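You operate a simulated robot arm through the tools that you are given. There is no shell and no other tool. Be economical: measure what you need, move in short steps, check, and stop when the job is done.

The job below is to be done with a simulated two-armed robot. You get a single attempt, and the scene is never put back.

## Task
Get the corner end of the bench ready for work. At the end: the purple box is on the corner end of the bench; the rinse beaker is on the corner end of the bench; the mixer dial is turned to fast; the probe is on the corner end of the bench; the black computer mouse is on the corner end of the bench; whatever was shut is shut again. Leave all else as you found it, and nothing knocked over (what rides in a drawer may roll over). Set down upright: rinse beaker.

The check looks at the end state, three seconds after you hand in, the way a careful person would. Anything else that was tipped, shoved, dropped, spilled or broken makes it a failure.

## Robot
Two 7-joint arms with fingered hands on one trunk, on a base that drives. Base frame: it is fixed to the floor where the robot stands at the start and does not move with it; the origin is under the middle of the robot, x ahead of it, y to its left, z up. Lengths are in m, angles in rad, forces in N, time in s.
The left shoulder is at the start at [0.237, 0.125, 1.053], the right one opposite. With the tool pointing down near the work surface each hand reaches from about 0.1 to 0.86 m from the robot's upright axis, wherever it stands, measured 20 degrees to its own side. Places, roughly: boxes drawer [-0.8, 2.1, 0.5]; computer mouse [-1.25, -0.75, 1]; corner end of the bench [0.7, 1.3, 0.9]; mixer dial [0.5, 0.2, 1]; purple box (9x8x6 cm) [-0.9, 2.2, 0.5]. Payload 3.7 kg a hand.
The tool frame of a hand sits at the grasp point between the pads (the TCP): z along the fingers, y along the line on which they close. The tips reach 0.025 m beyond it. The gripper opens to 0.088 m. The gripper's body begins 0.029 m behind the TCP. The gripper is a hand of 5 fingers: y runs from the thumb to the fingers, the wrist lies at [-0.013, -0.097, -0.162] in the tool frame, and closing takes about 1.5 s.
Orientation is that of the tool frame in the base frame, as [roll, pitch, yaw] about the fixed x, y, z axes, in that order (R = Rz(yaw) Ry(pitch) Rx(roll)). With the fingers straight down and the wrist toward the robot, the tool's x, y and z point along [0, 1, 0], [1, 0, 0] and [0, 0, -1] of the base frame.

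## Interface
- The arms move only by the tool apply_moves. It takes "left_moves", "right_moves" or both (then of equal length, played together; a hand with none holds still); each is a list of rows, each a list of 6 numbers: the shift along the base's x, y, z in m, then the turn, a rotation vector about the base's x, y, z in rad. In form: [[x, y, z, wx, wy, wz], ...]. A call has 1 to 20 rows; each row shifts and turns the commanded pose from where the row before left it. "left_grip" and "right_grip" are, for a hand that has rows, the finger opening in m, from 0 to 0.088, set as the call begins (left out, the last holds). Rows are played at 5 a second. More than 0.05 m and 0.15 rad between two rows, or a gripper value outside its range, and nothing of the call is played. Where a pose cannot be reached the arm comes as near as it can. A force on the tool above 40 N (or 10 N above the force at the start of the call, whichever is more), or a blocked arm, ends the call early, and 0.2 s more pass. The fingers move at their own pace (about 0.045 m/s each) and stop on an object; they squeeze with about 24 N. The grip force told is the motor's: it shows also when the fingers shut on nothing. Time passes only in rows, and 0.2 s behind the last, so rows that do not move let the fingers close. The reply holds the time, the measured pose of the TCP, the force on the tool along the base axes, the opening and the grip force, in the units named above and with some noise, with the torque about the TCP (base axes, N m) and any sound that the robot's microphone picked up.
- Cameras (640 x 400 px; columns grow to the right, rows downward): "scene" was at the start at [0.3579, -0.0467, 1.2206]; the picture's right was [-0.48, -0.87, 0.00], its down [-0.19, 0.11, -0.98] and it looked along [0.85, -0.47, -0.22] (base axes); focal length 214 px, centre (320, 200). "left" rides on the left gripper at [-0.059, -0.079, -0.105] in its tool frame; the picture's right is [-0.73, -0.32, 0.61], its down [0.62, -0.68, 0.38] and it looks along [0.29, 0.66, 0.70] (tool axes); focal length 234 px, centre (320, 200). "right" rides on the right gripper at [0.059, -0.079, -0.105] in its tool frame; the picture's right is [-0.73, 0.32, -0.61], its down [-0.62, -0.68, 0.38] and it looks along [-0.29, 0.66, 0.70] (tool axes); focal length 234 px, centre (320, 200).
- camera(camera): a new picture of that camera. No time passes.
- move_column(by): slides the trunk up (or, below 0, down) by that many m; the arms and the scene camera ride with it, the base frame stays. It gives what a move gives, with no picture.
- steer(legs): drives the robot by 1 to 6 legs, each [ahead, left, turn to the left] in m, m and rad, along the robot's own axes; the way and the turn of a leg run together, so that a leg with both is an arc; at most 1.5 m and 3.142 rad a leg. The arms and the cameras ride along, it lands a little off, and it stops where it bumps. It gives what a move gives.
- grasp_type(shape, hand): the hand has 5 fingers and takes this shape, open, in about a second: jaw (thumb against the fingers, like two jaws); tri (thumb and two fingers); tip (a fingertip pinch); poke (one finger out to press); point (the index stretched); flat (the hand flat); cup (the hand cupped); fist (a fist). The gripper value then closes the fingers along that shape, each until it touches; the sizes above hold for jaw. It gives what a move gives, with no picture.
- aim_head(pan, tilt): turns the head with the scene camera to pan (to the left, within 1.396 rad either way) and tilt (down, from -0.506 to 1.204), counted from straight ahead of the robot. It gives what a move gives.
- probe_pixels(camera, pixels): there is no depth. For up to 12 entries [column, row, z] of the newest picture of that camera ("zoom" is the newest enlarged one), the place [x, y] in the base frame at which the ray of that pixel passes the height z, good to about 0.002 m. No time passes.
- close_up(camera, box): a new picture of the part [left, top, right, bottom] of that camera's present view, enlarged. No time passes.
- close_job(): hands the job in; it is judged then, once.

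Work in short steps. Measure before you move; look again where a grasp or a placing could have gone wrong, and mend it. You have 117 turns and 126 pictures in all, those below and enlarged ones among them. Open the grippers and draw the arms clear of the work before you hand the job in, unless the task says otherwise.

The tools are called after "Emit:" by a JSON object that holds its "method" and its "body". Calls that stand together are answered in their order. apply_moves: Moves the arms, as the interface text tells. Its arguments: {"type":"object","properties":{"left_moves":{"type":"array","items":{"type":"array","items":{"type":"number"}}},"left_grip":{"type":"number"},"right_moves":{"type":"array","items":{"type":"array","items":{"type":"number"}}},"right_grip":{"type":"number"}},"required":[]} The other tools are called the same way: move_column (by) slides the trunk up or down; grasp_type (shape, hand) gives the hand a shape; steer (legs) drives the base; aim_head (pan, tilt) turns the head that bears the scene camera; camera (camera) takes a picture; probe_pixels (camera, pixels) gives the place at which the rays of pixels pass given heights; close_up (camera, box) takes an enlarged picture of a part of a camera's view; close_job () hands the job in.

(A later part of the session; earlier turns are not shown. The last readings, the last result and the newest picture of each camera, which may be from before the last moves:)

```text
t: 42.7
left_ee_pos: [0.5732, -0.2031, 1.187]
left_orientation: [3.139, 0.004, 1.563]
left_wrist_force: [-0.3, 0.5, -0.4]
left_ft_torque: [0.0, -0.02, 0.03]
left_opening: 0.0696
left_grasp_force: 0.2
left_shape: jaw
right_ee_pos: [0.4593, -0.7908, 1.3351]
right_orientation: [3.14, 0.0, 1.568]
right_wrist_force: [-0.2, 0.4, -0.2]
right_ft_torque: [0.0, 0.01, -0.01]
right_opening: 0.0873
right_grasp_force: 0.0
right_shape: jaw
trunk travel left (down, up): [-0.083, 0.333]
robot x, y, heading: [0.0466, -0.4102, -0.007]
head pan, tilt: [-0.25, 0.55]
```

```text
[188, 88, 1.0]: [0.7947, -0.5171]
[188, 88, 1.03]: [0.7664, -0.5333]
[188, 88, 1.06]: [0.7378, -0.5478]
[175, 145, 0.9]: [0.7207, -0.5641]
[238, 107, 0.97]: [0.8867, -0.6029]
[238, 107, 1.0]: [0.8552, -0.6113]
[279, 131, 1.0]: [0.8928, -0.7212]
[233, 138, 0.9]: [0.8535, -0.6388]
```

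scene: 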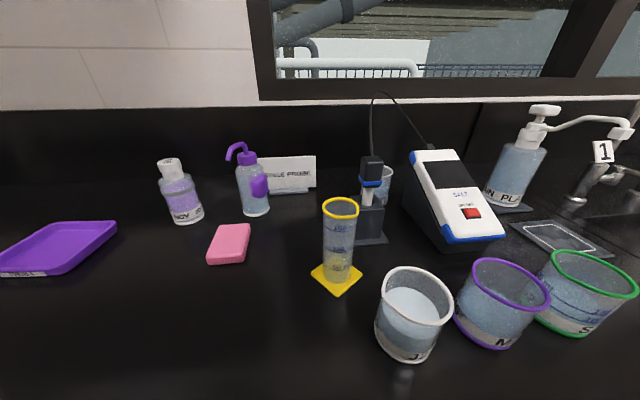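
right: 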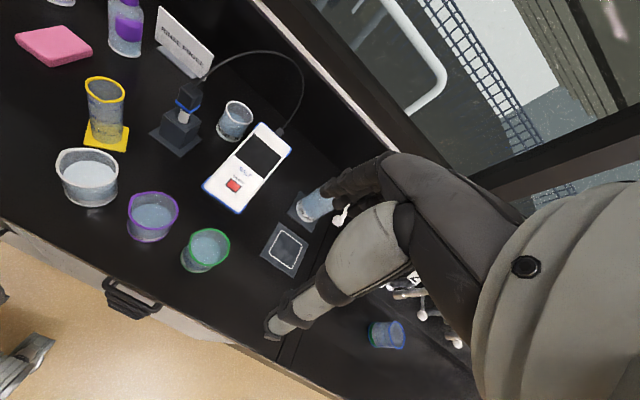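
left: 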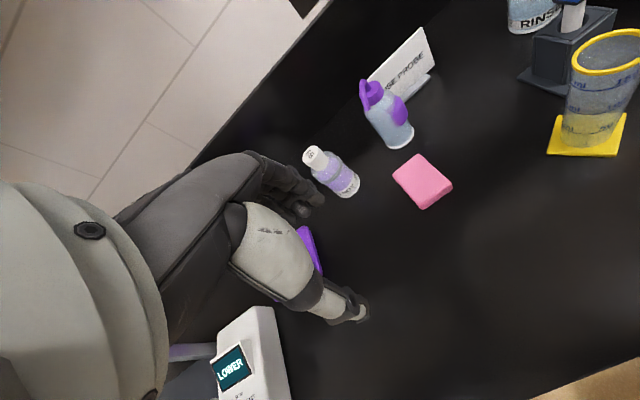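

The probe cap's top is at about (0.74,-0.552,1.06). I zoom to see the cable plug on the meter, and probe head geometry.

Emit:
{"method": "close_up", "body": {"camera": "scene", "box": [340, 80, 460, 250]}}

Emit:
{"method": "close_up", "body": {"camera": "right", "box": [150, 40, 310, 170]}}

```text
2.35 times, centred on (400, 165) of scene
```

zoom: 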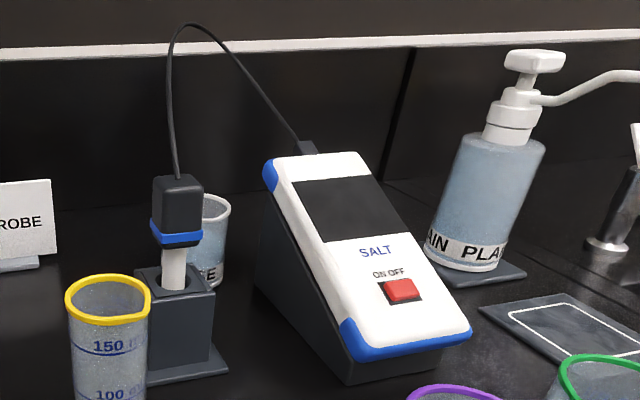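

```text
3.08 times, centred on (230, 105) of right
```

zoom: 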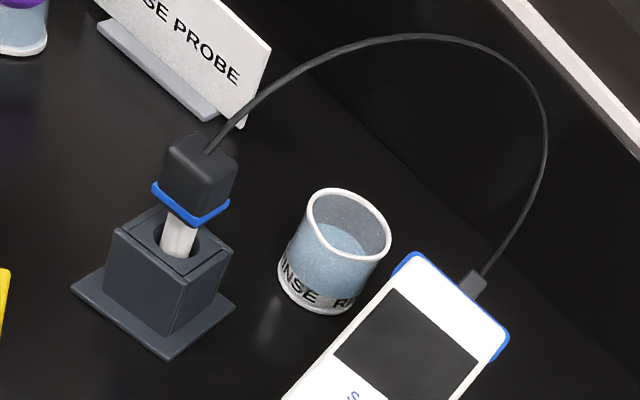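

The meter is a handheld in a wedge cradle with the probe lead plugged in its head. I check the neighbouring cylinder's rim and cap position for clearance.

Emit:
{"method": "probe_pixels", "body": {"camera": "scene", "pixels": [[340, 208, 1.02], [340, 208, 1.05], [340, 208, 1.08], [359, 206, 1.05], [370, 243, 0.91], [388, 236, 0.905]]}}

Emit:
{"method": "probe_pixels", "body": {"camera": "zoom", "pixels": [[205, 152, 1.06], [164, 165, 1.06], [200, 135, 1.06], [238, 160, 1.06], [180, 210, 1.02], [168, 360, 0.903], [235, 303, 0.903], [70, 290, 0.903], [349, 222, 0.98], [318, 300, 0.903], [470, 285, 1.05]]}}

Emit:
{"method": "probe_pixels", "body": {"camera": "right", "pixels": [[105, 91, 1.02], [105, 91, 1.05], [105, 91, 1.08]]}}

```text
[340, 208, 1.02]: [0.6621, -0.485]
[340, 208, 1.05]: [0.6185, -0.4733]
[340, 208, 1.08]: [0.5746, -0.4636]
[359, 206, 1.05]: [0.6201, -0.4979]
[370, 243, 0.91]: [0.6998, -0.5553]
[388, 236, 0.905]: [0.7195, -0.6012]
```

```text
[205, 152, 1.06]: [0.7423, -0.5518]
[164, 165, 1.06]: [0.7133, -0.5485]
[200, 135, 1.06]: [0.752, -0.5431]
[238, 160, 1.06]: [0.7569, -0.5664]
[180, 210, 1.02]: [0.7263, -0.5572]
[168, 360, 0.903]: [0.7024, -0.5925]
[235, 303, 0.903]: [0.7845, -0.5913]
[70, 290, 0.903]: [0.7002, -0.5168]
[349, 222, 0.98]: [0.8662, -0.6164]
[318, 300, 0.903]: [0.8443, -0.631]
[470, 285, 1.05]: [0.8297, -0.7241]
```

```text
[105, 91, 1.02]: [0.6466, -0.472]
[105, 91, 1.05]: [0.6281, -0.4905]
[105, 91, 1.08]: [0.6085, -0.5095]
```

Stand base spans x .70–.785, y -.517…-.592; cylinder rim at (0.64,-0.478,1.03). I raise the trunk and bring the right hand over the probe, closing axis along y, fingers tilted 45° forward so the cable stays free.

Emit:
{"method": "move_column", "body": {"by": 0.2}}

Emit:
{"method": "apply_moves", "body": {"right_moves": [[0.02, 0.02, -0.02, 0, 0, 0.145], [0.02, 0.02, -0.02, 0, 0, 0.145], [0.02, 0.02, -0.02, 0, 0, 0.145], [0.02, 0.02, -0.02, 0, 0, 0.145], [0.02, 0.02, -0.02, 0, 0, 0.145], [0.02, 0.02, -0.02, 0, 0, 0.145], [0.02, 0.02, -0.02, 0, 0, 0.145], [0.01, 0.02, -0.02, 0, 0, 0.145], [0.01, 0.02, -0.02, 0, 0, 0.145], [0.01, 0.02, -0.02, 0, 0, 0.145], [0.01, 0.02, -0.02, 0, 0, 0.12], [0, 0.016, -0.02, 0, -0.13, 0], [0, 0, -0.02, 0, -0.13, 0], [0, 0, -0.02, 0, -0.13, 0], [0, 0, -0.02, 0, -0.13, 0], [0, 0, 0, 0, -0.13, 0], [0, 0, 0, 0, -0.135, 0], [0, 0, 0, 0, 0, 0]], "right_grip": 0.07}}

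Emit:
{"method": "camera", "body": {"camera": "scene"}}

Emit:
{"method": "camera", "body": {"camera": "right"}}

```text
t: 44.9
left_ee_pos: [0.5734, -0.2043, 1.3871]
left_orientation: [-3.14, 0.006, 1.563]
left_wrist_force: [0.8, 1.0, 0.0]
left_ft_torque: [0.0, 0.02, 0.01]
left_opening: 0.0697
left_grasp_force: 0.0
left_shape: jaw
right_ee_pos: [0.4616, -0.7909, 1.5338]
right_orientation: [-3.14, 0.001, 1.567]
right_wrist_force: [0.1, -0.4, 0.3]
right_ft_torque: [0.02, 0.0, 0.0]
right_opening: 0.0875
right_grasp_force: 0.0
right_shape: jaw
trunk travel left (down, up): [-0.283, 0.133]
robot x, y, heading: [0.0448, -0.4104, -0.003]
head pan, tilt: [-0.25, 0.55]
```

```text
t: 48.7
left_ee_pos: [0.5746, -0.204, 1.3875]
left_orientation: [3.141, 0.005, 1.562]
left_wrist_force: [-0.5, -0.5, 0.6]
left_ft_torque: [0.02, 0.0, 0.03]
left_opening: 0.0697
left_grasp_force: 0.0
left_shape: jaw
right_ee_pos: [0.6403, -0.5536, 1.2347]
right_orientation: [3.137, 0.787, 3.135]
right_wrist_force: [-0.7, 1.8, -0.4]
right_ft_torque: [0.02, 0.02, -0.01]
right_opening: 0.0702
right_grasp_force: 0.1
right_shape: jaw
trunk travel left (down, up): [-0.283, 0.133]
robot x, y, heading: [0.0438, -0.4095, -0.004]
head pan, tilt: [-0.25, 0.55]
```

```text
88 pictures are left
```

scene: 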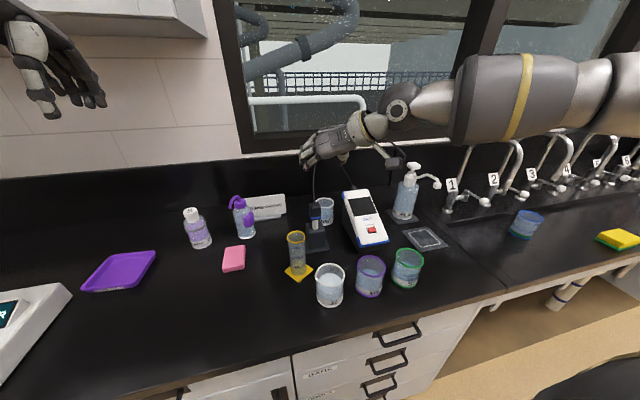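

```text
87 pictures are left
```

right: 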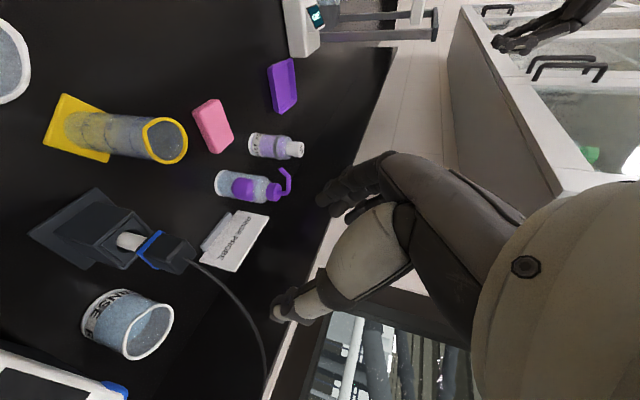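

Good view. I triangulate cap top, beaker rim and check before descending.

Emit:
{"method": "probe_pixels", "body": {"camera": "right", "pixels": [[186, 252, 1.06], [186, 252, 1.05], [150, 331, 0.97], [150, 331, 0.99], [117, 330, 0.99], [172, 322, 0.99], [127, 242, 1.0], [150, 250, 1.02]]}}

Emit:
{"method": "probe_pixels", "body": {"camera": "scene", "pixels": [[315, 206, 1.06], [315, 206, 1.05], [326, 201, 0.97], [326, 201, 0.99], [334, 201, 0.99], [316, 201, 0.99], [315, 218, 1.02]]}}

```text
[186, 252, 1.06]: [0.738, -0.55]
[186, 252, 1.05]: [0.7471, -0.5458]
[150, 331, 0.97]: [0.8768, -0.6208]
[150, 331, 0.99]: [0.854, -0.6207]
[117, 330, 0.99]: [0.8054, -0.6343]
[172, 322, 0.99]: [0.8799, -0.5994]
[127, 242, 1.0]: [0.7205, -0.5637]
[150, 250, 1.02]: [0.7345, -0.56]
```

```text
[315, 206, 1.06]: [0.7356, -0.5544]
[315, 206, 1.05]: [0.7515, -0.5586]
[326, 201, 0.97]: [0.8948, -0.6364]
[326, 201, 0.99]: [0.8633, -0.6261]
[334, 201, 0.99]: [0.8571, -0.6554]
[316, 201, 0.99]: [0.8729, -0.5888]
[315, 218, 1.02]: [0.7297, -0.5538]
```

Cap at (0.738,-0.554), z≈1.02–1.06. I lower, then slide in along the finger direction and close.

Emit:
{"method": "apply_moves", "body": {"right_moves": [[0, 0, -0.047, 0, 0, 0], [0, 0, -0.048, 0, 0, 0], [0.03, 0, -0.03, 0, 0, 0], [0.03, 0, -0.03, 0, 0, 0], [0.02, 0, -0.02, 0, 0, 0], [0.017, 0, -0.017, 0, 0, 0], [0, 0, 0, 0, 0, 0]], "right_grip": 0.065}}

Emit:
{"method": "close_up", "body": {"camera": "scene", "box": [240, 130, 420, 310]}}

Emit:
{"method": "camera", "body": {"camera": "right"}}

```text
t: 50.3
left_ee_pos: [0.5749, -0.2048, 1.3876]
left_orientation: [3.141, 0.006, 1.563]
left_wrist_force: [-1.3, -0.3, 0.8]
left_ft_torque: [0.04, 0.02, -0.01]
left_opening: 0.07
left_grasp_force: 0.0
left_shape: jaw
right_ee_pos: [0.7244, -0.5503, 1.0605]
right_orientation: [-3.139, 0.783, 3.139]
right_wrist_force: [-0.4, -0.2, 0.0]
right_ft_torque: [0.0, 0.0, -0.02]
right_opening: 0.0653
right_grasp_force: 0.0
right_shape: jaw
right hand out of reach, approached as far as the arm can: row 6
trunk travel left (down, up): [-0.283, 0.133]
robot x, y, heading: [0.0437, -0.4079, -0.002]
head pan, tilt: [-0.25, 0.55]
```

```text
2.22 times, centred on (330, 220) of scene
```

zoom: 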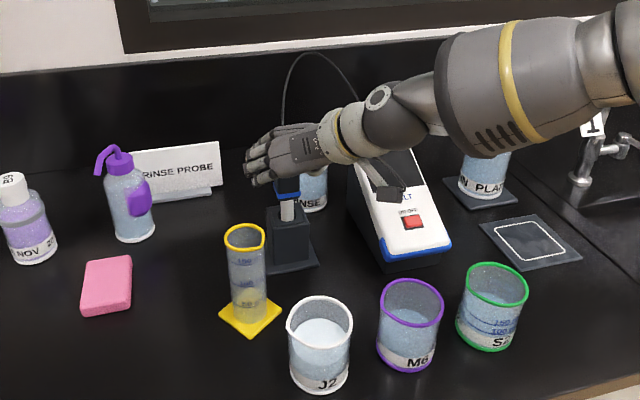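

```text
85 pictures are left
```

right: 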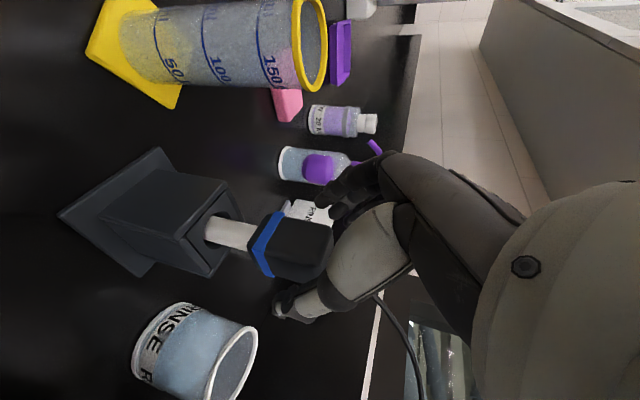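

Out of reach by ~2 cm; the hand straddles the cap. I lower the trunk by 0.02 and then close.

Emit:
{"method": "move_column", "body": {"by": -0.022}}

Emit:
{"method": "apply_moves", "body": {"right_moves": [[0.01, -0.003, 0, 0, 0, 0], [0, 0, 0, 0, 0, 0]]}}

Emit:
{"method": "camera", "body": {"camera": "right"}}

```text
t: 51.0
left_ee_pos: [0.5709, -0.2052, 1.3672]
left_orientation: [3.14, 0.006, 1.564]
left_wrist_force: [-1.3, 0.0, 0.4]
left_ft_torque: [-0.01, -0.03, -0.01]
left_opening: 0.0696
left_grasp_force: 0.0
left_shape: jaw
right_ee_pos: [0.7268, -0.5495, 1.0119]
right_orientation: [-3.142, 0.74, 3.138]
right_wrist_force: [-0.4, 0.4, 0.8]
right_ft_torque: [-0.01, 0.01, 0.0]
right_opening: 0.0653
right_grasp_force: 0.1
right_shape: jaw
trunk travel left (down, up): [-0.261, 0.155]
robot x, y, heading: [0.0481, -0.4107, -0.008]
head pan, tilt: [-0.25, 0.55]
```

```text
t: 51.5
left_ee_pos: [0.5732, -0.2054, 1.3661]
left_orientation: [-3.141, 0.005, 1.563]
left_wrist_force: [-0.3, -0.7, -0.3]
left_ft_torque: [0.0, 0.01, 0.05]
left_opening: 0.07
left_grasp_force: 0.0
left_shape: jaw
right_ee_pos: [0.7335, -0.5576, 1.0086]
right_orientation: [-3.099, 0.746, 3.125]
right_wrist_force: [0.5, -0.4, 0.1]
right_ft_torque: [-0.01, -0.01, 0.03]
right_opening: 0.0654
right_grasp_force: 0.1
right_shape: jaw
right hand out of reach, approached as far as the arm can: row 1
trunk travel left (down, up): [-0.261, 0.155]
robot x, y, heading: [0.0431, -0.4073, 0.001]
head pan, tilt: [-0.25, 0.55]
```

```text
84 pictures are left
```

right: 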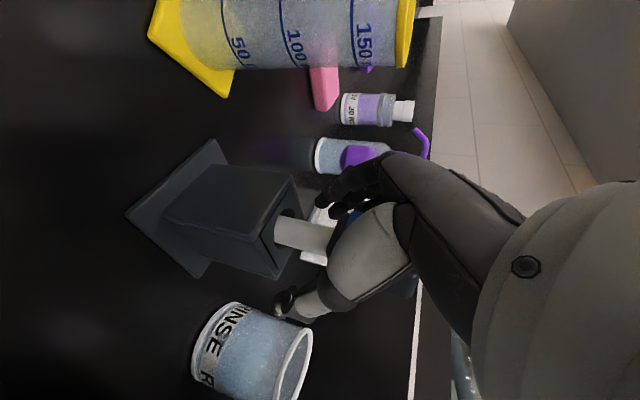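

The arm dipped to z=1.009, too low; I raise it 3 cm to level with the cap.

Emit:
{"method": "apply_moves", "body": {"right_moves": [[0, 0.002, 0.015, 0, 0, 0], [0, 0, 0.015, 0, 0, 0], [0, 0, 0, 0, 0, 0]]}}

Emit:
{"method": "camera", "body": {"camera": "right"}}

```text
t: 52.4
left_ee_pos: [0.5736, -0.2048, 1.3645]
left_orientation: [3.14, 0.005, 1.564]
left_wrist_force: [-0.5, 0.2, 0.2]
left_ft_torque: [0.02, 0.0, 0.03]
left_opening: 0.0698
left_grasp_force: 0.1
left_shape: jaw
right_ee_pos: [0.7376, -0.5522, 1.0406]
right_orientation: [-3.14, 0.739, 3.14]
right_wrist_force: [0.2, -0.3, 0.9]
right_ft_torque: [0.0, -0.03, -0.02]
right_opening: 0.0653
right_grasp_force: 0.1
right_shape: jaw
trunk travel left (down, up): [-0.261, 0.155]
robot x, y, heading: [0.0427, -0.4106, -0.004]
head pan, tilt: [-0.25, 0.55]
```

```text
83 pictures are left
```

right: 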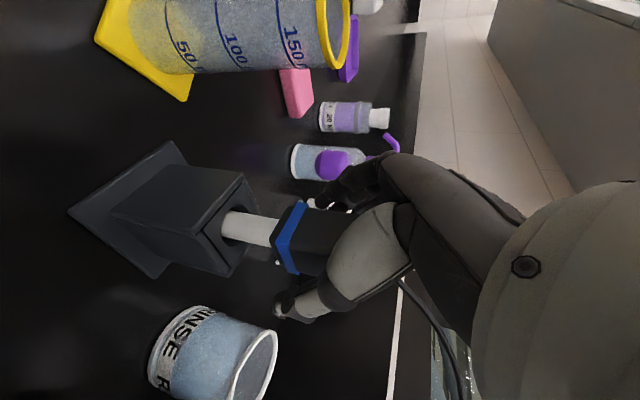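

The TCP is now at (0.738,-0.552,1.041), right at the cap. I close and then lift 5 cm straight up.

Emit:
{"method": "apply_moves", "body": {"right_moves": [[0, 0, 0, 0, 0, 0], [0, 0, 0, 0, 0, 0], [0, 0, 0, 0, 0, 0], [0, 0, 0, 0, 0, 0], [0, 0, 0, 0, 0, 0], [0, 0, 0, 0, 0, 0]], "right_grip": 0.01}}

Emit:
{"method": "apply_moves", "body": {"right_moves": [[0, 0, 0.02, 0, 0, 0], [0, 0, 0.03, 0, 0, 0], [0, 0, 0.03, 0, 0, 0], [0, 0, 0, 0, 0, 0]]}}

Emit:
{"method": "camera", "body": {"camera": "scene"}}

Emit:
{"method": "camera", "body": {"camera": "right"}}

```text
t: 53.8
left_ee_pos: [0.5737, -0.2036, 1.3657]
left_orientation: [-3.141, 0.005, 1.563]
left_wrist_force: [0.3, -0.8, -0.3]
left_ft_torque: [0.03, -0.02, -0.01]
left_opening: 0.0698
left_grasp_force: 0.0
left_shape: jaw
right_ee_pos: [0.738, -0.5523, 1.0412]
right_orientation: [3.14, 0.738, 3.137]
right_wrist_force: [-0.5, 0.4, 0.2]
right_ft_torque: [-0.03, 0.02, -0.01]
right_opening: 0.0263
right_grasp_force: 24.3
right_shape: jaw
trunk travel left (down, up): [-0.261, 0.155]
robot x, y, heading: [0.045, -0.4092, 0.0]
head pan, tilt: [-0.25, 0.55]
```

```text
t: 54.8
left_ee_pos: [0.5735, -0.2056, 1.366]
left_orientation: [3.14, 0.005, 1.565]
left_wrist_force: [0.5, -0.9, 0.1]
left_ft_torque: [0.03, 0.01, 0.01]
left_opening: 0.0698
left_grasp_force: 0.2
left_shape: jaw
right_ee_pos: [0.7401, -0.5526, 1.1196]
right_orientation: [-3.141, 0.736, 3.138]
right_wrist_force: [-0.4, 0.5, -0.4]
right_ft_torque: [0.02, 0.0, 0.01]
right_opening: 0.0241
right_grasp_force: 24.0
right_shape: jaw
trunk travel left (down, up): [-0.261, 0.155]
robot x, y, heading: [0.0461, -0.4132, -0.005]
head pan, tilt: [-0.25, 0.55]
```

```text
82 pictures are left
```

scene: 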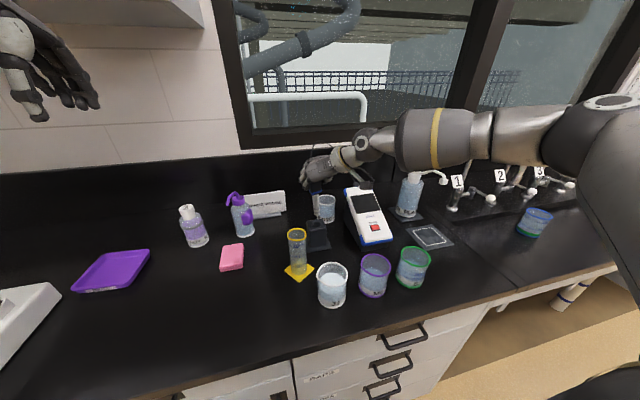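

```text
81 pictures are left
```

right: 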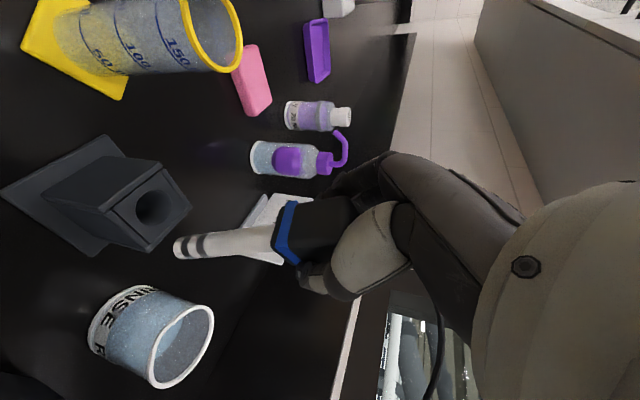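

Probe is out of the stand, meter unmoved. I lift higher and shift left a bit to see how the cable behaves.

Emit:
{"method": "apply_moves", "body": {"right_moves": [[0, 0, 0.04, 0, 0, 0], [0, 0, 0.04, 0, 0, 0], [-0.02, 0.03, 0.02, 0, 0, 0], [-0.02, 0.04, 0, 0, 0, 0], [-0.02, 0.04, 0, 0, 0, 0], [0, 0, 0, 0, 0, 0]]}}

Emit:
{"method": "camera", "body": {"camera": "scene"}}

```text
t: 56.1
left_ee_pos: [0.5752, -0.2069, 1.3646]
left_orientation: [-3.141, 0.003, 1.565]
left_wrist_force: [-0.1, -0.4, -0.9]
left_ft_torque: [-0.01, -0.02, 0.01]
left_opening: 0.0698
left_grasp_force: 0.0
left_shape: jaw
right_ee_pos: [0.6791, -0.4419, 1.2193]
right_orientation: [-3.141, 0.737, 3.136]
right_wrist_force: [-0.3, 0.1, -1.8]
right_ft_torque: [-0.01, 0.01, 0.01]
right_opening: 0.0241
right_grasp_force: 24.0
right_shape: jaw
trunk travel left (down, up): [-0.261, 0.155]
robot x, y, heading: [0.0436, -0.4067, -0.007]
head pan, tilt: [-0.25, 0.55]
```

```text
80 pictures are left
```

scene: 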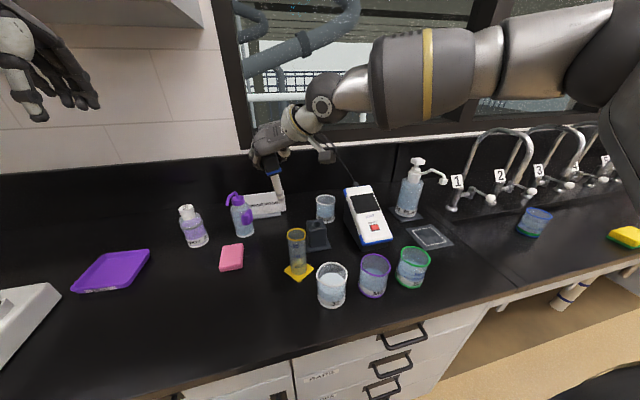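

The cable runs from the hand to the meter at (350,185). I continue leftward slowly and watch force and meter.

Emit:
{"method": "apply_moves", "body": {"right_moves": [[-0.02, 0.03, 0.01, 0, 0, 0], [-0.02, 0.03, 0.01, 0, 0, 0], [-0.02, 0.03, 0.01, 0, 0, 0], [0, 0, 0, 0, 0, 0]]}}

Emit:
{"method": "close_up", "body": {"camera": "scene", "box": [220, 80, 440, 280]}}

```text
t: 57.1
left_ee_pos: [0.5733, -0.205, 1.3655]
left_orientation: [3.141, 0.005, 1.565]
left_wrist_force: [1.3, 0.3, -0.1]
left_ft_torque: [-0.01, -0.02, 0.0]
left_opening: 0.0697
left_grasp_force: 0.1
left_shape: jaw
right_ee_pos: [0.6212, -0.3802, 1.247]
right_orientation: [-3.138, 0.736, 3.138]
right_wrist_force: [0.4, -0.2, -0.7]
right_ft_torque: [0.04, 0.02, -0.01]
right_opening: 0.0237
right_grasp_force: 23.7
right_shape: jaw
right hand out of reach, approached as far as the arm can: row 2, 3
trunk travel left (down, up): [-0.261, 0.155]
robot x, y, heading: [0.0483, -0.4105, -0.006]
head pan, tilt: [-0.25, 0.55]
```

```text
2.00 times, centred on (330, 180) of scene
```

zoom: 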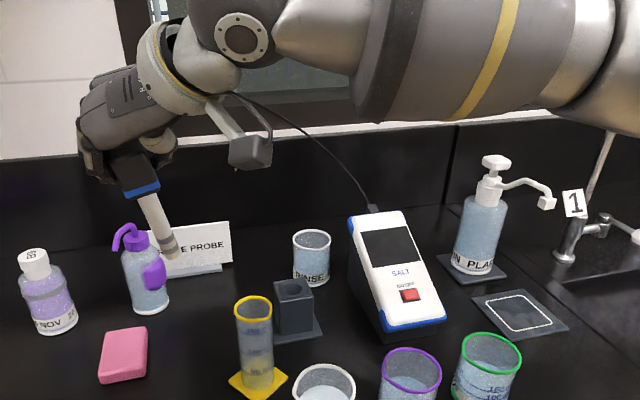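

No tension yet; the cable still sags slightly. I drive left by 0.08 and check again.

Emit:
{"method": "steer", "body": {"legs": [[0, 0.08, 0]]}}

Emit:
{"method": "close_up", "body": {"camera": "scene", "box": [260, 80, 480, 280]}}

```text
t: 58.2
left_ee_pos: [0.5735, -0.1261, 1.3646]
left_orientation: [-3.14, 0.004, 1.563]
left_wrist_force: [-0.3, 0.2, -0.7]
left_ft_torque: [0.01, -0.02, -0.02]
left_opening: 0.0698
left_grasp_force: 0.1
left_shape: jaw
right_ee_pos: [0.6207, -0.3013, 1.2484]
right_orientation: [-3.139, 0.735, 3.137]
right_wrist_force: [-0.4, 0.9, -1.0]
right_ft_torque: [0.0, 0.01, 0.02]
right_opening: 0.0242
right_grasp_force: 23.9
right_shape: jaw
trunk travel left (down, up): [-0.261, 0.155]
robot x, y, heading: [0.0453, -0.3315, -0.004]
head pan, tilt: [-0.25, 0.55]
```

```text
2.00 times, centred on (370, 180) of scene
```

zoom: 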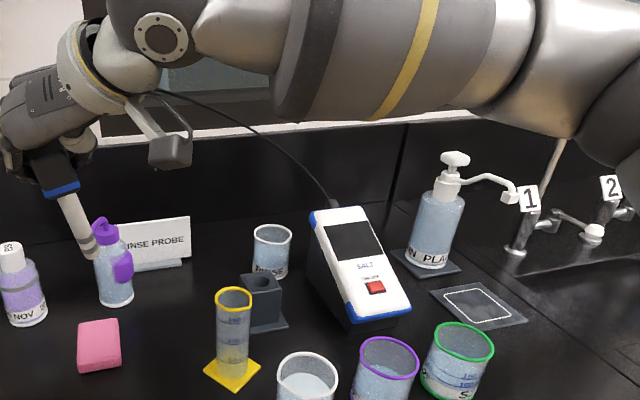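

Still no tension at ~0.55 m with sag remaining: the cable seems to pay out. I go another 0.15.

Emit:
{"method": "steer", "body": {"legs": [[0, 0.15, 0]]}}

Emit:
{"method": "camera", "body": {"camera": "scene"}}

```text
t: 59.6
left_ee_pos: [0.5739, 0.0215, 1.365]
left_orientation: [-3.141, 0.006, 1.567]
left_wrist_force: [1.1, 0.1, 0.6]
left_ft_torque: [-0.01, -0.01, -0.02]
left_opening: 0.0696
left_grasp_force: 0.1
left_shape: jaw
right_ee_pos: [0.62, -0.1525, 1.2471]
right_orientation: [-3.138, 0.735, -3.14]
right_wrist_force: [0.2, 0.7, -1.0]
right_ft_torque: [0.0, 0.02, 0.01]
right_opening: 0.0237
right_grasp_force: 24.2
right_shape: jaw
trunk travel left (down, up): [-0.261, 0.155]
robot x, y, heading: [0.0476, -0.1868, 0.0]
head pan, tilt: [-0.25, 0.55]
```

```text
77 pictures are left
```

scene: 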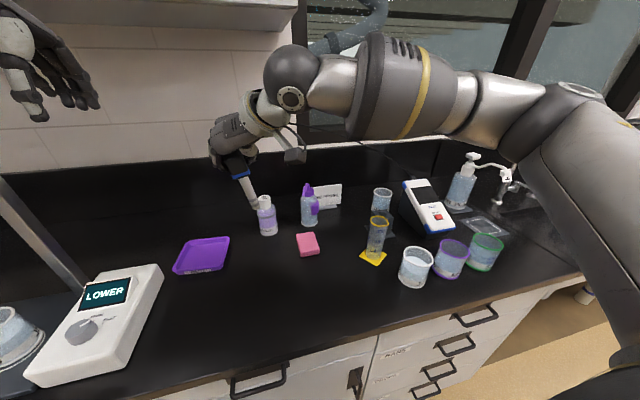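

I zoom on the meter and cable to see its state.

Emit:
{"method": "close_up", "body": {"camera": "scene", "box": [270, 90, 470, 250]}}

```text
2.50 times, centred on (370, 170) of scene
```

zoom: 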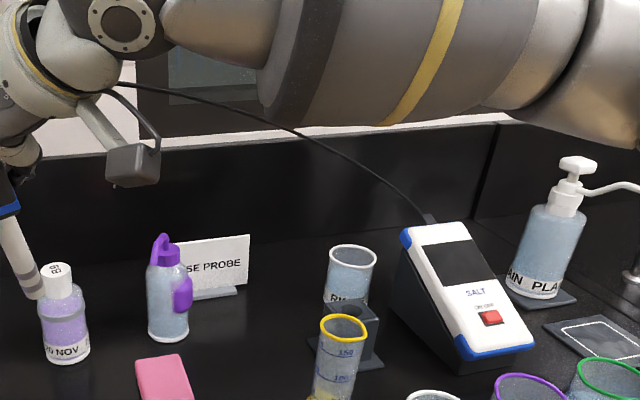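

The cable stretches along with constant gentle sag and no pull on the meter. I back off the bench by 0.25 and check the forces.

Emit:
{"method": "steer", "body": {"legs": [[-0.25, 0, 0]]}}

Emit:
{"method": "aim_head", "body": {"pan": -0.6, "tilt": 0.5}}

Emit:
{"method": "camera", "body": {"camera": "scene"}}

```text
t: 61.4
left_ee_pos: [0.3258, 0.0222, 1.3651]
left_orientation: [-3.141, 0.004, 1.566]
left_wrist_force: [0.0, -0.6, -0.1]
left_ft_torque: [-0.01, -0.02, 0.01]
left_opening: 0.0696
left_grasp_force: 0.0
left_shape: jaw
right_ee_pos: [0.3735, -0.1538, 1.2474]
right_orientation: [3.14, 0.736, 3.139]
right_wrist_force: [-0.4, 0.4, -0.9]
right_ft_torque: [-0.03, 0.02, 0.0]
right_opening: 0.0237
right_grasp_force: 23.8
right_shape: jaw
trunk travel left (down, up): [-0.261, 0.155]
robot x, y, heading: [-0.2045, -0.1864, 0.0]
head pan, tilt: [-0.25, 0.55]
```

```text
t: 62.2
left_ee_pos: [0.3259, 0.022, 1.3645]
left_orientation: [-3.138, 0.007, 1.568]
left_wrist_force: [-0.4, -0.5, 0.3]
left_ft_torque: [-0.04, -0.03, 0.01]
left_opening: 0.0699
left_grasp_force: 0.0
left_shape: jaw
right_ee_pos: [0.3737, -0.1545, 1.248]
right_orientation: [3.141, 0.737, 3.138]
right_wrist_force: [-0.1, -0.5, -0.3]
right_ft_torque: [0.03, 0.02, 0.0]
right_opening: 0.024
right_grasp_force: 23.7
right_shape: jaw
trunk travel left (down, up): [-0.261, 0.155]
robot x, y, heading: [-0.2047, -0.1848, 0.002]
head pan, tilt: [-0.6, 0.499]
```

```text
75 pictures are left
```

scene: 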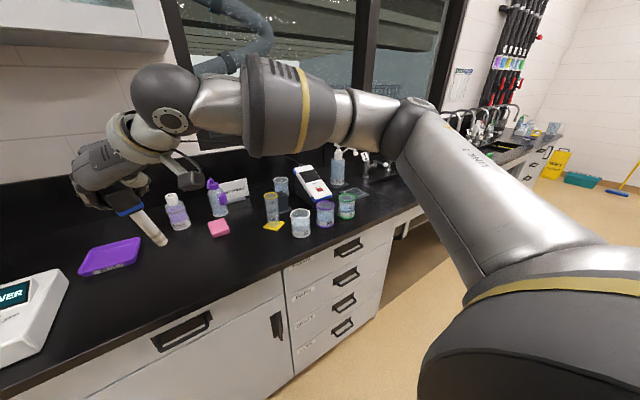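

I zoom in to see whether the cable still connects to the meter.

Emit:
{"method": "close_up", "body": {"camera": "scene", "box": [100, 100, 360, 260]}}

```text
2.46 times, centred on (230, 180) of scene
```

zoom: 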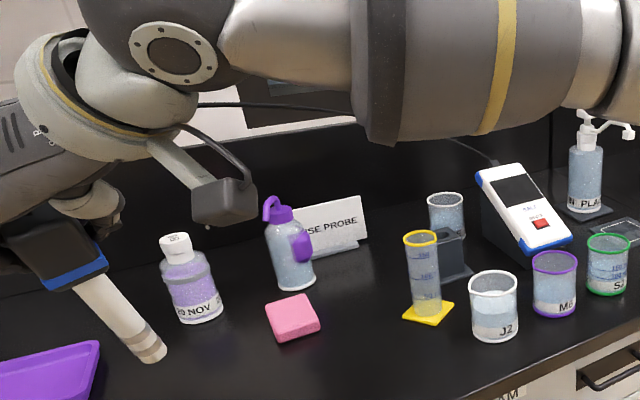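

Cable still attached, no force, meter in place. I drive left 0.4 then check.

Emit:
{"method": "steer", "body": {"legs": [[0, 0.4, 0]]}}

Emit:
{"method": "aim_head", "body": {"pan": -0.8, "tilt": 0.4}}

Emit:
{"method": "camera", "body": {"camera": "scene"}}

```text
t: 64.7
left_ee_pos: [0.3259, 0.4297, 1.3645]
left_orientation: [3.141, 0.008, 1.571]
left_wrist_force: [0.6, -0.4, 0.4]
left_ft_torque: [-0.02, 0.02, -0.01]
left_opening: 0.0697
left_grasp_force: 0.0
left_shape: jaw
right_ee_pos: [0.3734, 0.2556, 1.2475]
right_orientation: [-3.139, 0.737, -3.139]
right_wrist_force: [0.2, 0.2, -1.7]
right_ft_torque: [-0.02, 0.06, -0.02]
right_opening: 0.0242
right_grasp_force: 24.2
right_shape: jaw
trunk travel left (down, up): [-0.261, 0.155]
robot x, y, heading: [-0.2076, 0.2232, 0.006]
head pan, tilt: [-0.6, 0.499]
```

```text
t: 65.5
left_ee_pos: [0.3255, 0.4287, 1.3656]
left_orientation: [-3.141, 0.005, 1.568]
left_wrist_force: [0.3, 0.1, -0.4]
left_ft_torque: [-0.01, 0.01, -0.01]
left_opening: 0.0697
left_grasp_force: 0.0
left_shape: jaw
right_ee_pos: [0.3724, 0.2538, 1.247]
right_orientation: [-3.141, 0.734, -3.14]
right_wrist_force: [0.3, 0.1, -0.5]
right_ft_torque: [-0.04, 0.03, 0.02]
right_opening: 0.024
right_grasp_force: 24.3
right_shape: jaw
trunk travel left (down, up): [-0.261, 0.155]
robot x, y, heading: [-0.1988, 0.2227, 0.002]
head pan, tilt: [-0.799, 0.4]
```

```text
73 pictures are left
```

scene: 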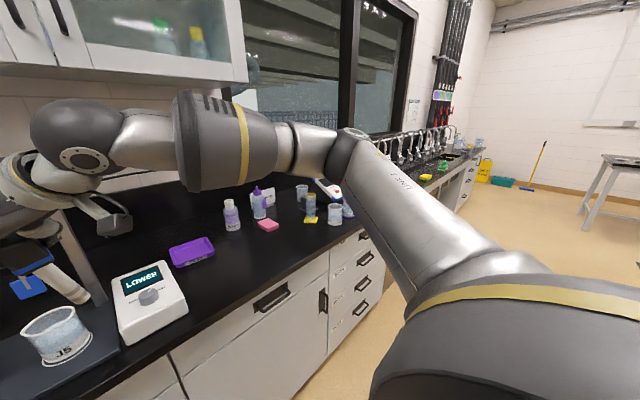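

All fine; I continue to the corner: left 0.7, then look at the corner end.

Emit:
{"method": "steer", "body": {"legs": [[0, 0.75, 0]]}}

Emit:
{"method": "aim_head", "body": {"pan": 0.3, "tilt": 0.6}}

Emit:
{"method": "camera", "body": {"camera": "scene"}}

Emit:
{"method": "camera", "body": {"camera": "left"}}

```text
t: 69.4
left_ee_pos: [0.3236, 1.1591, 1.3641]
left_orientation: [3.139, 0.007, 1.567]
left_wrist_force: [0.0, -0.4, 0.5]
left_ft_torque: [-0.01, 0.01, -0.01]
left_opening: 0.0698
left_grasp_force: 0.1
left_shape: jaw
right_ee_pos: [0.3706, 0.9829, 1.2471]
right_orientation: [-3.139, 0.738, -3.141]
right_wrist_force: [-0.1, 0.2, -1.1]
right_ft_torque: [-0.01, 0.06, -0.03]
right_opening: 0.024
right_grasp_force: 24.2
right_shape: jaw
trunk travel left (down, up): [-0.261, 0.155]
robot x, y, heading: [-0.2023, 0.9529, 0.004]
head pan, tilt: [-0.799, 0.4]
```

```text
t: 70.8
left_ee_pos: [0.3241, 1.1578, 1.3657]
left_orientation: [3.14, 0.005, 1.566]
left_wrist_force: [0.1, 0.1, -0.4]
left_ft_torque: [0.0, -0.02, -0.04]
left_opening: 0.0698
left_grasp_force: 0.1
left_shape: jaw
right_ee_pos: [0.3719, 0.9826, 1.2474]
right_orientation: [-3.141, 0.736, 3.141]
right_wrist_force: [-0.3, 0.7, -0.3]
right_ft_torque: [0.01, 0.01, 0.0]
right_opening: 0.0239
right_grasp_force: 24.4
right_shape: jaw
trunk travel left (down, up): [-0.261, 0.155]
robot x, y, heading: [-0.2031, 0.9546, 0.008]
head pan, tilt: [0.3, 0.6]
```

```text
72 pictures are left
```

scene: 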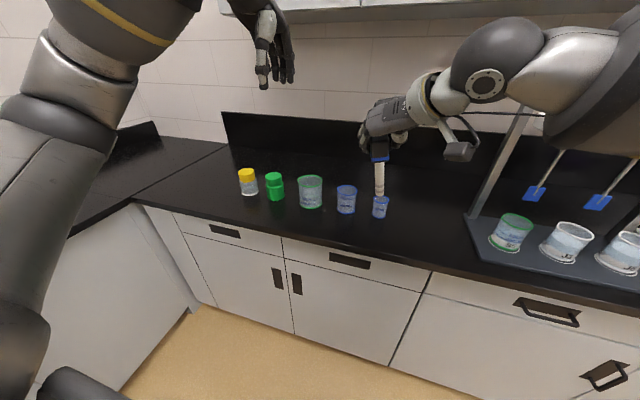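

```text
71 pictures are left
```

left: 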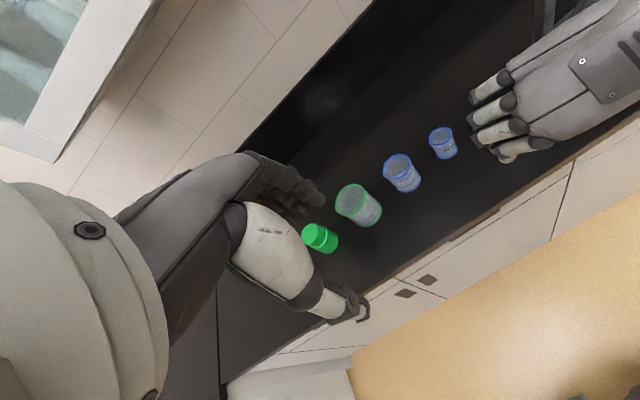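

The corner end holds a row of five vessels. I measure their positions and the free area.

Emit:
{"method": "probe_pixels", "body": {"camera": "scene", "pixels": [[250, 193, 0.9], [276, 199, 0.9], [311, 206, 0.9], [346, 212, 0.9], [379, 216, 0.9], [467, 218, 0.9], [475, 260, 0.9], [340, 245, 0.9], [135, 203, 0.9], [240, 145, 0.9], [430, 268, 0.9], [400, 170, 0.9]]}}

Emit:
{"method": "close_up", "body": {"camera": "scene", "box": [180, 80, 480, 280]}}

```text
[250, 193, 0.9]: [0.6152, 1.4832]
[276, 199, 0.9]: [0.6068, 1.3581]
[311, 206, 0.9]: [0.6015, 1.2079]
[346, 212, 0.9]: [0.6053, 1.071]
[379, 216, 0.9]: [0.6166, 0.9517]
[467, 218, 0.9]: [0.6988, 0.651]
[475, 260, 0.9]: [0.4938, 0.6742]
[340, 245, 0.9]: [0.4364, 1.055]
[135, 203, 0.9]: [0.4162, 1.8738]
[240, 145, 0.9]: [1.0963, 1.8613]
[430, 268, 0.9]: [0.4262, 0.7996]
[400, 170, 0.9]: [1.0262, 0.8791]
```

```text
2.00 times, centred on (330, 180) of scene
```

zoom: 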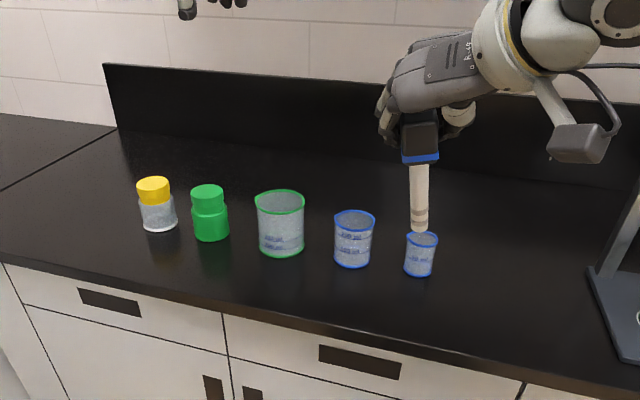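

Vessels stand at x≈0.61, y .95–1.48; free strip behind (x .70–1.0). I rotate the hand to vertical so the probe tilts with its tip toward me, then drive in.

Emit:
{"method": "apply_moves", "body": {"right_moves": [[0.01, 0, 0, 0, 0.125, 0], [0.01, 0, 0, 0, 0.125, 0], [0.01, 0, 0, 0, 0.125, 0], [0.01, 0, 0, 0, 0.125, 0], [0, 0, 0, 0, 0.125, 0], [0, 0, 0, 0, 0.125, 0], [0, 0, 0, 0, 0.1, 0], [0, 0, 0, 0, 0, 0]]}}

Emit:
{"method": "steer", "body": {"legs": [[0, 0.45, 0], [0.24, 0, 0]]}}

Emit:
{"method": "aim_head", "body": {"pan": -0.2, "tilt": 0.7}}

Emit:
{"method": "camera", "body": {"camera": "scene"}}

Emit:
{"method": "camera", "body": {"camera": "right"}}

```text
t: 72.6
left_ee_pos: [0.3246, 1.1596, 1.3635]
left_orientation: [-3.14, 0.005, 1.567]
left_wrist_force: [-0.3, 0.8, -0.5]
left_ft_torque: [-0.04, 0.0, -0.03]
left_opening: 0.0698
left_grasp_force: 0.0
left_shape: jaw
right_ee_pos: [0.401, 0.8209, 1.2778]
right_orientation: [-3.14, 0.01, 3.138]
right_wrist_force: [0.1, 0.3, -0.8]
right_ft_torque: [0.01, -0.04, -0.02]
right_opening: 0.0235
right_grasp_force: 24.0
right_shape: jaw
right hand out of reach, approached as far as the arm can: row 1, 2, 3, 4, 5, 6, 7
trunk travel left (down, up): [-0.261, 0.155]
robot x, y, heading: [-0.2031, 0.9504, 0.001]
head pan, tilt: [0.3, 0.6]
```

```text
t: 76.7
left_ee_pos: [0.564, 1.6079, 1.3655]
left_orientation: [-3.141, 0.004, 1.567]
left_wrist_force: [0.3, 0.0, 0.5]
left_ft_torque: [-0.02, 0.02, 0.0]
left_opening: 0.0698
left_grasp_force: 0.0
left_shape: jaw
right_ee_pos: [0.6396, 1.271, 1.2784]
right_orientation: [-3.141, 0.013, 3.138]
right_wrist_force: [-0.4, 0.2, -0.6]
right_ft_torque: [-0.01, -0.03, 0.0]
right_opening: 0.0234
right_grasp_force: 23.9
right_shape: jaw
trunk travel left (down, up): [-0.261, 0.155]
robot x, y, heading: [0.0376, 1.4029, -0.004]
head pan, tilt: [0.3, 0.6]
```

```text
t: 77.6
left_ee_pos: [0.5638, 1.6089, 1.3659]
left_orientation: [3.141, 0.007, 1.567]
left_wrist_force: [0.0, 0.3, 0.6]
left_ft_torque: [-0.01, 0.01, 0.0]
left_opening: 0.0698
left_grasp_force: 0.0
left_shape: jaw
right_ee_pos: [0.6396, 1.2713, 1.2783]
right_orientation: [3.141, 0.013, 3.139]
right_wrist_force: [-0.6, 1.2, -1.8]
right_ft_torque: [0.0, -0.01, 0.0]
right_opening: 0.0233
right_grasp_force: 24.1
right_shape: jaw
trunk travel left (down, up): [-0.261, 0.155]
robot x, y, heading: [0.0372, 1.403, 0.003]
head pan, tilt: [-0.201, 0.7]
```

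```text
69 pictures are left
```

scene: 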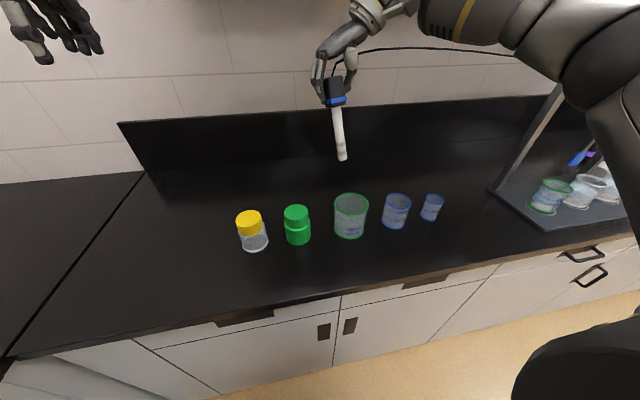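

```text
68 pictures are left
```

right: 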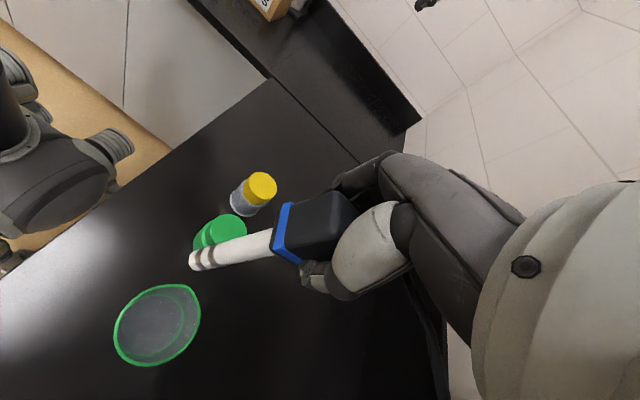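

The probe leans 45° with its tip toward me. I go to x≈0.84 over the free strip and descend to ~1.03.

Emit:
{"method": "apply_moves", "body": {"right_moves": [[0.04, 0.003, 0, 0, 0, 0], [0.04, 0.003, 0, 0, 0, 0], [0.04, 0.003, 0, 0, 0, 0], [0.04, 0, 0, 0, 0, 0], [0.04, 0, 0, 0, 0, 0], [0, 0, -0.045, 0, 0, 0], [0, 0, -0.045, 0, 0, 0], [0, 0, -0.045, 0, 0, 0], [0, 0, -0.045, 0, 0, 0], [0, 0, -0.045, 0, 0, 0], [0, 0, 0, 0, 0, 0]]}}

Emit:
{"method": "camera", "body": {"camera": "scene"}}

Emit:
{"method": "camera", "body": {"camera": "right"}}

```text
t: 80.0
left_ee_pos: [0.5634, 1.6085, 1.3667]
left_orientation: [3.14, 0.005, 1.565]
left_wrist_force: [0.0, 0.8, 0.3]
left_ft_torque: [0.01, -0.01, 0.01]
left_opening: 0.0697
left_grasp_force: 0.1
left_shape: jaw
right_ee_pos: [0.6685, 1.2614, 1.0376]
right_orientation: [-3.141, 0.016, 3.138]
right_wrist_force: [0.4, 0.9, 4.6]
right_ft_torque: [0.06, -0.04, -0.03]
right_opening: 0.0247
right_grasp_force: 23.7
right_shape: jaw
right hand out of reach, approached as far as the arm can: row 1, 2, 3, 4, 5, 10
trunk travel left (down, up): [-0.261, 0.155]
robot x, y, heading: [0.0392, 1.4021, 0.0]
head pan, tilt: [-0.201, 0.7]
```

```text
67 pictures are left
```

scene: 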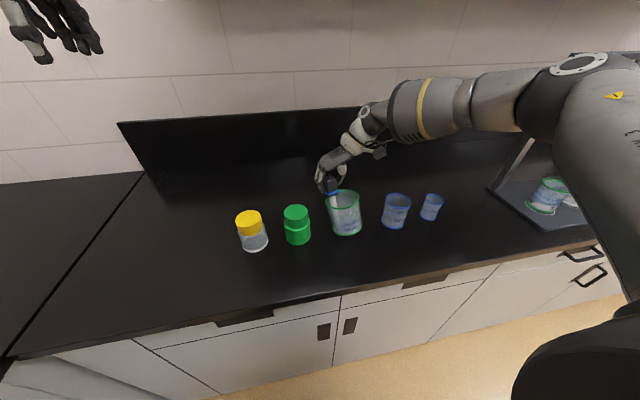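

```text
66 pictures are left
```

right: 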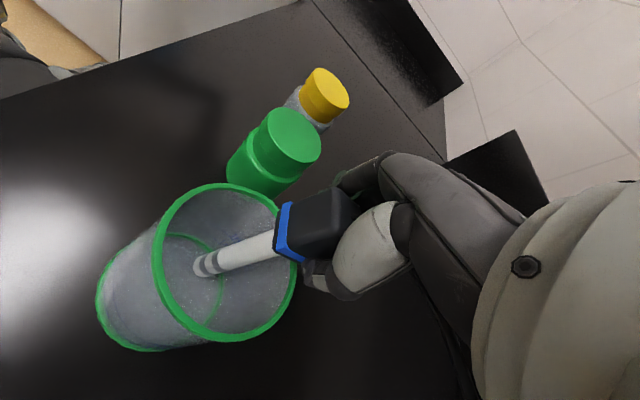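

The arm fell short (x=0.67) and the tip entered the green beaker. I lift straight up immediately and check the beaker.

Emit:
{"method": "apply_moves", "body": {"right_moves": [[0, 0, 0.03, 0, 0, 0], [0, 0, 0.03, 0, 0, 0], [0, 0, 0.04, 0, 0, 0], [0, 0, 0.04, 0, 0, 0], [0, 0, 0, 0, 0, 0]]}}

Emit:
{"method": "camera", "body": {"camera": "scene"}}

Emit:
{"method": "probe_pixels", "body": {"camera": "scene", "pixels": [[349, 238, 0.9], [347, 234, 0.9], [351, 200, 1.0], [345, 197, 1.0]]}}

```text
t: 81.2
left_ee_pos: [0.5636, 1.6089, 1.3651]
left_orientation: [-3.139, 0.004, 1.567]
left_wrist_force: [-0.5, 0.5, 0.9]
left_ft_torque: [-0.01, -0.03, -0.01]
left_opening: 0.0697
left_grasp_force: 0.0
left_shape: jaw
right_ee_pos: [0.6688, 1.2632, 1.1759]
right_orientation: [-3.141, 0.012, 3.139]
right_wrist_force: [0.1, -0.5, -0.8]
right_ft_torque: [0.01, 0.0, -0.02]
right_opening: 0.0248
right_grasp_force: 24.6
right_shape: jaw
trunk travel left (down, up): [-0.261, 0.155]
robot x, y, heading: [0.0361, 1.4034, -0.006]
head pan, tilt: [-0.201, 0.7]
```

```text
65 pictures are left
```

scene: 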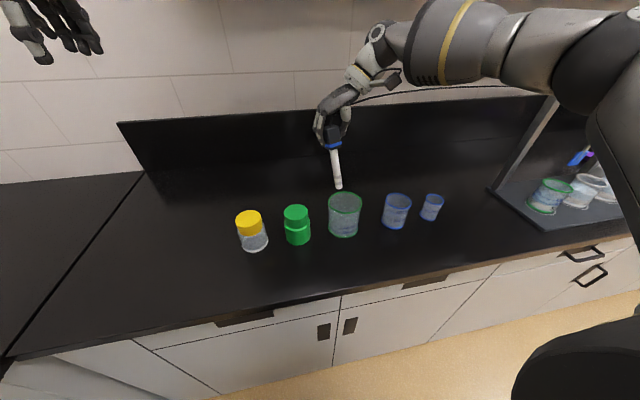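

```text
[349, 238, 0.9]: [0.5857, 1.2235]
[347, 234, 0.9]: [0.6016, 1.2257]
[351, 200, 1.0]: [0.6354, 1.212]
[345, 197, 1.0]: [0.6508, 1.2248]
```

The green beaker was nudged about 2 cm left (+y); I'll restore it later. First I rotate the hand to its natural yaw (wrist toward me) so the probe points +y, for better reach.

Emit:
{"method": "apply_moves", "body": {"right_moves": [[0.0, 0, 0.03, 0, 0, -0.14], [0.01, -0.01, 0.01, 0, 0, -0.14], [0.01, -0.01, 0, 0, 0, -0.14], [0.01, -0.01, 0, 0, 0, -0.14], [0.01, -0.01, 0, 0, 0, -0.14], [0.01, -0.01, 0, 0, 0, -0.14], [0.01, -0.01, 0, 0, 0, -0.14], [0.01, -0.01, 0, 0, 0, -0.14], [0.01, -0.02, 0, 0, 0, -0.14], [0.01, -0.02, 0, 0, 0, -0.14], [0.02, -0.02, 0, 0, 0, -0.14], [0.02, -0.01, 0, 0, 0, 0.0], [0, 0, 0, 0, 0, 0]]}}

Emit:
{"method": "camera", "body": {"camera": "scene"}}

Emit:
{"method": "camera", "body": {"camera": "right"}}

```text
t: 84.0
left_ee_pos: [0.5638, 1.6099, 1.367]
left_orientation: [-3.14, 0.005, 1.568]
left_wrist_force: [-0.2, 0.1, -0.2]
left_ft_torque: [-0.04, -0.04, -0.01]
left_opening: 0.0698
left_grasp_force: 0.1
left_shape: jaw
right_ee_pos: [0.7946, 1.121, 1.2158]
right_orientation: [-3.141, 0.012, 1.597]
right_wrist_force: [0.7, 0.6, -1.4]
right_ft_torque: [-0.01, -0.05, 0.0]
right_opening: 0.0245
right_grasp_force: 24.3
right_shape: jaw
trunk travel left (down, up): [-0.261, 0.155]
robot x, y, heading: [0.0353, 1.4063, -0.001]
head pan, tilt: [-0.201, 0.7]
```

```text
64 pictures are left
```

scene: 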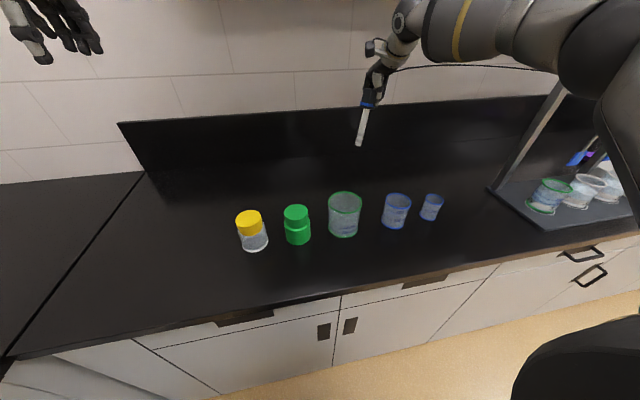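

```text
63 pictures are left
```

right: 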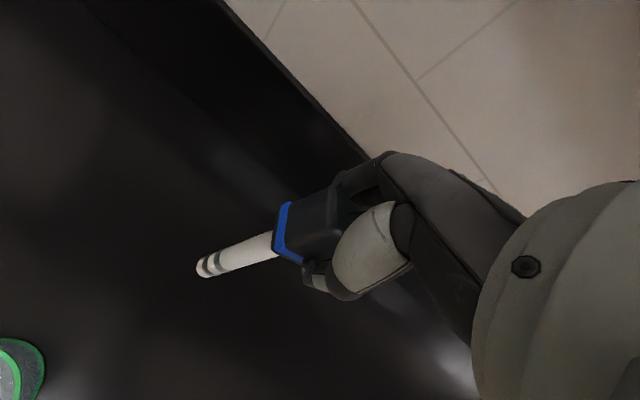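

Pose reached. I lean the hand by +0.6 rad about x (fingers toward +y) to bring the probe near horizontal while descending.

Emit:
{"method": "apply_moves", "body": {"right_moves": [[0, 0, -0.02, 0.12, 0, 0], [0, 0, -0.03, 0.12, 0, 0], [0, 0, -0.03, 0.12, 0, 0], [0, 0, -0.03, 0.12, 0, 0], [0, 0, -0.03, 0.12, 0, 0], [0, 0, -0.03, 0, 0, 0], [0, 0, -0.03, 0, 0, 0], [0, 0, 0, 0, 0, 0]]}}

Emit:
{"method": "close_up", "body": {"camera": "scene", "box": [280, 60, 480, 250]}}

Emit:
{"method": "camera", "body": {"camera": "right"}}

```text
t: 85.8
left_ee_pos: [0.5632, 1.6085, 1.3646]
left_orientation: [-3.141, 0.005, 1.568]
left_wrist_force: [-0.2, 0.4, -0.4]
left_ft_torque: [0.02, 0.03, 0.0]
left_opening: 0.0698
left_grasp_force: 0.1
left_shape: jaw
right_ee_pos: [0.7614, 1.1312, 1.0433]
right_orientation: [3.123, -0.585, 1.603]
right_wrist_force: [0.0, 0.7, -1.0]
right_ft_torque: [-0.01, -0.01, 0.02]
right_opening: 0.0244
right_grasp_force: 23.8
right_shape: jaw
right hand out of reach, approached as far as the arm can: row 5, 6, 7
trunk travel left (down, up): [-0.261, 0.155]
robot x, y, heading: [0.0366, 1.4043, 0.001]
head pan, tilt: [-0.201, 0.7]
```

```text
2.11 times, centred on (380, 155) of scene
```

zoom: 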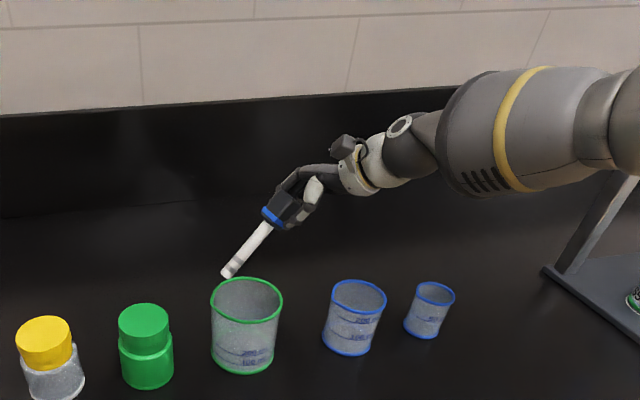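

```text
61 pictures are left
```

right: 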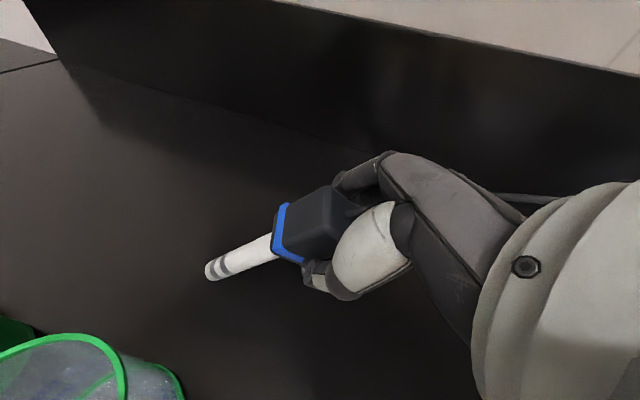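

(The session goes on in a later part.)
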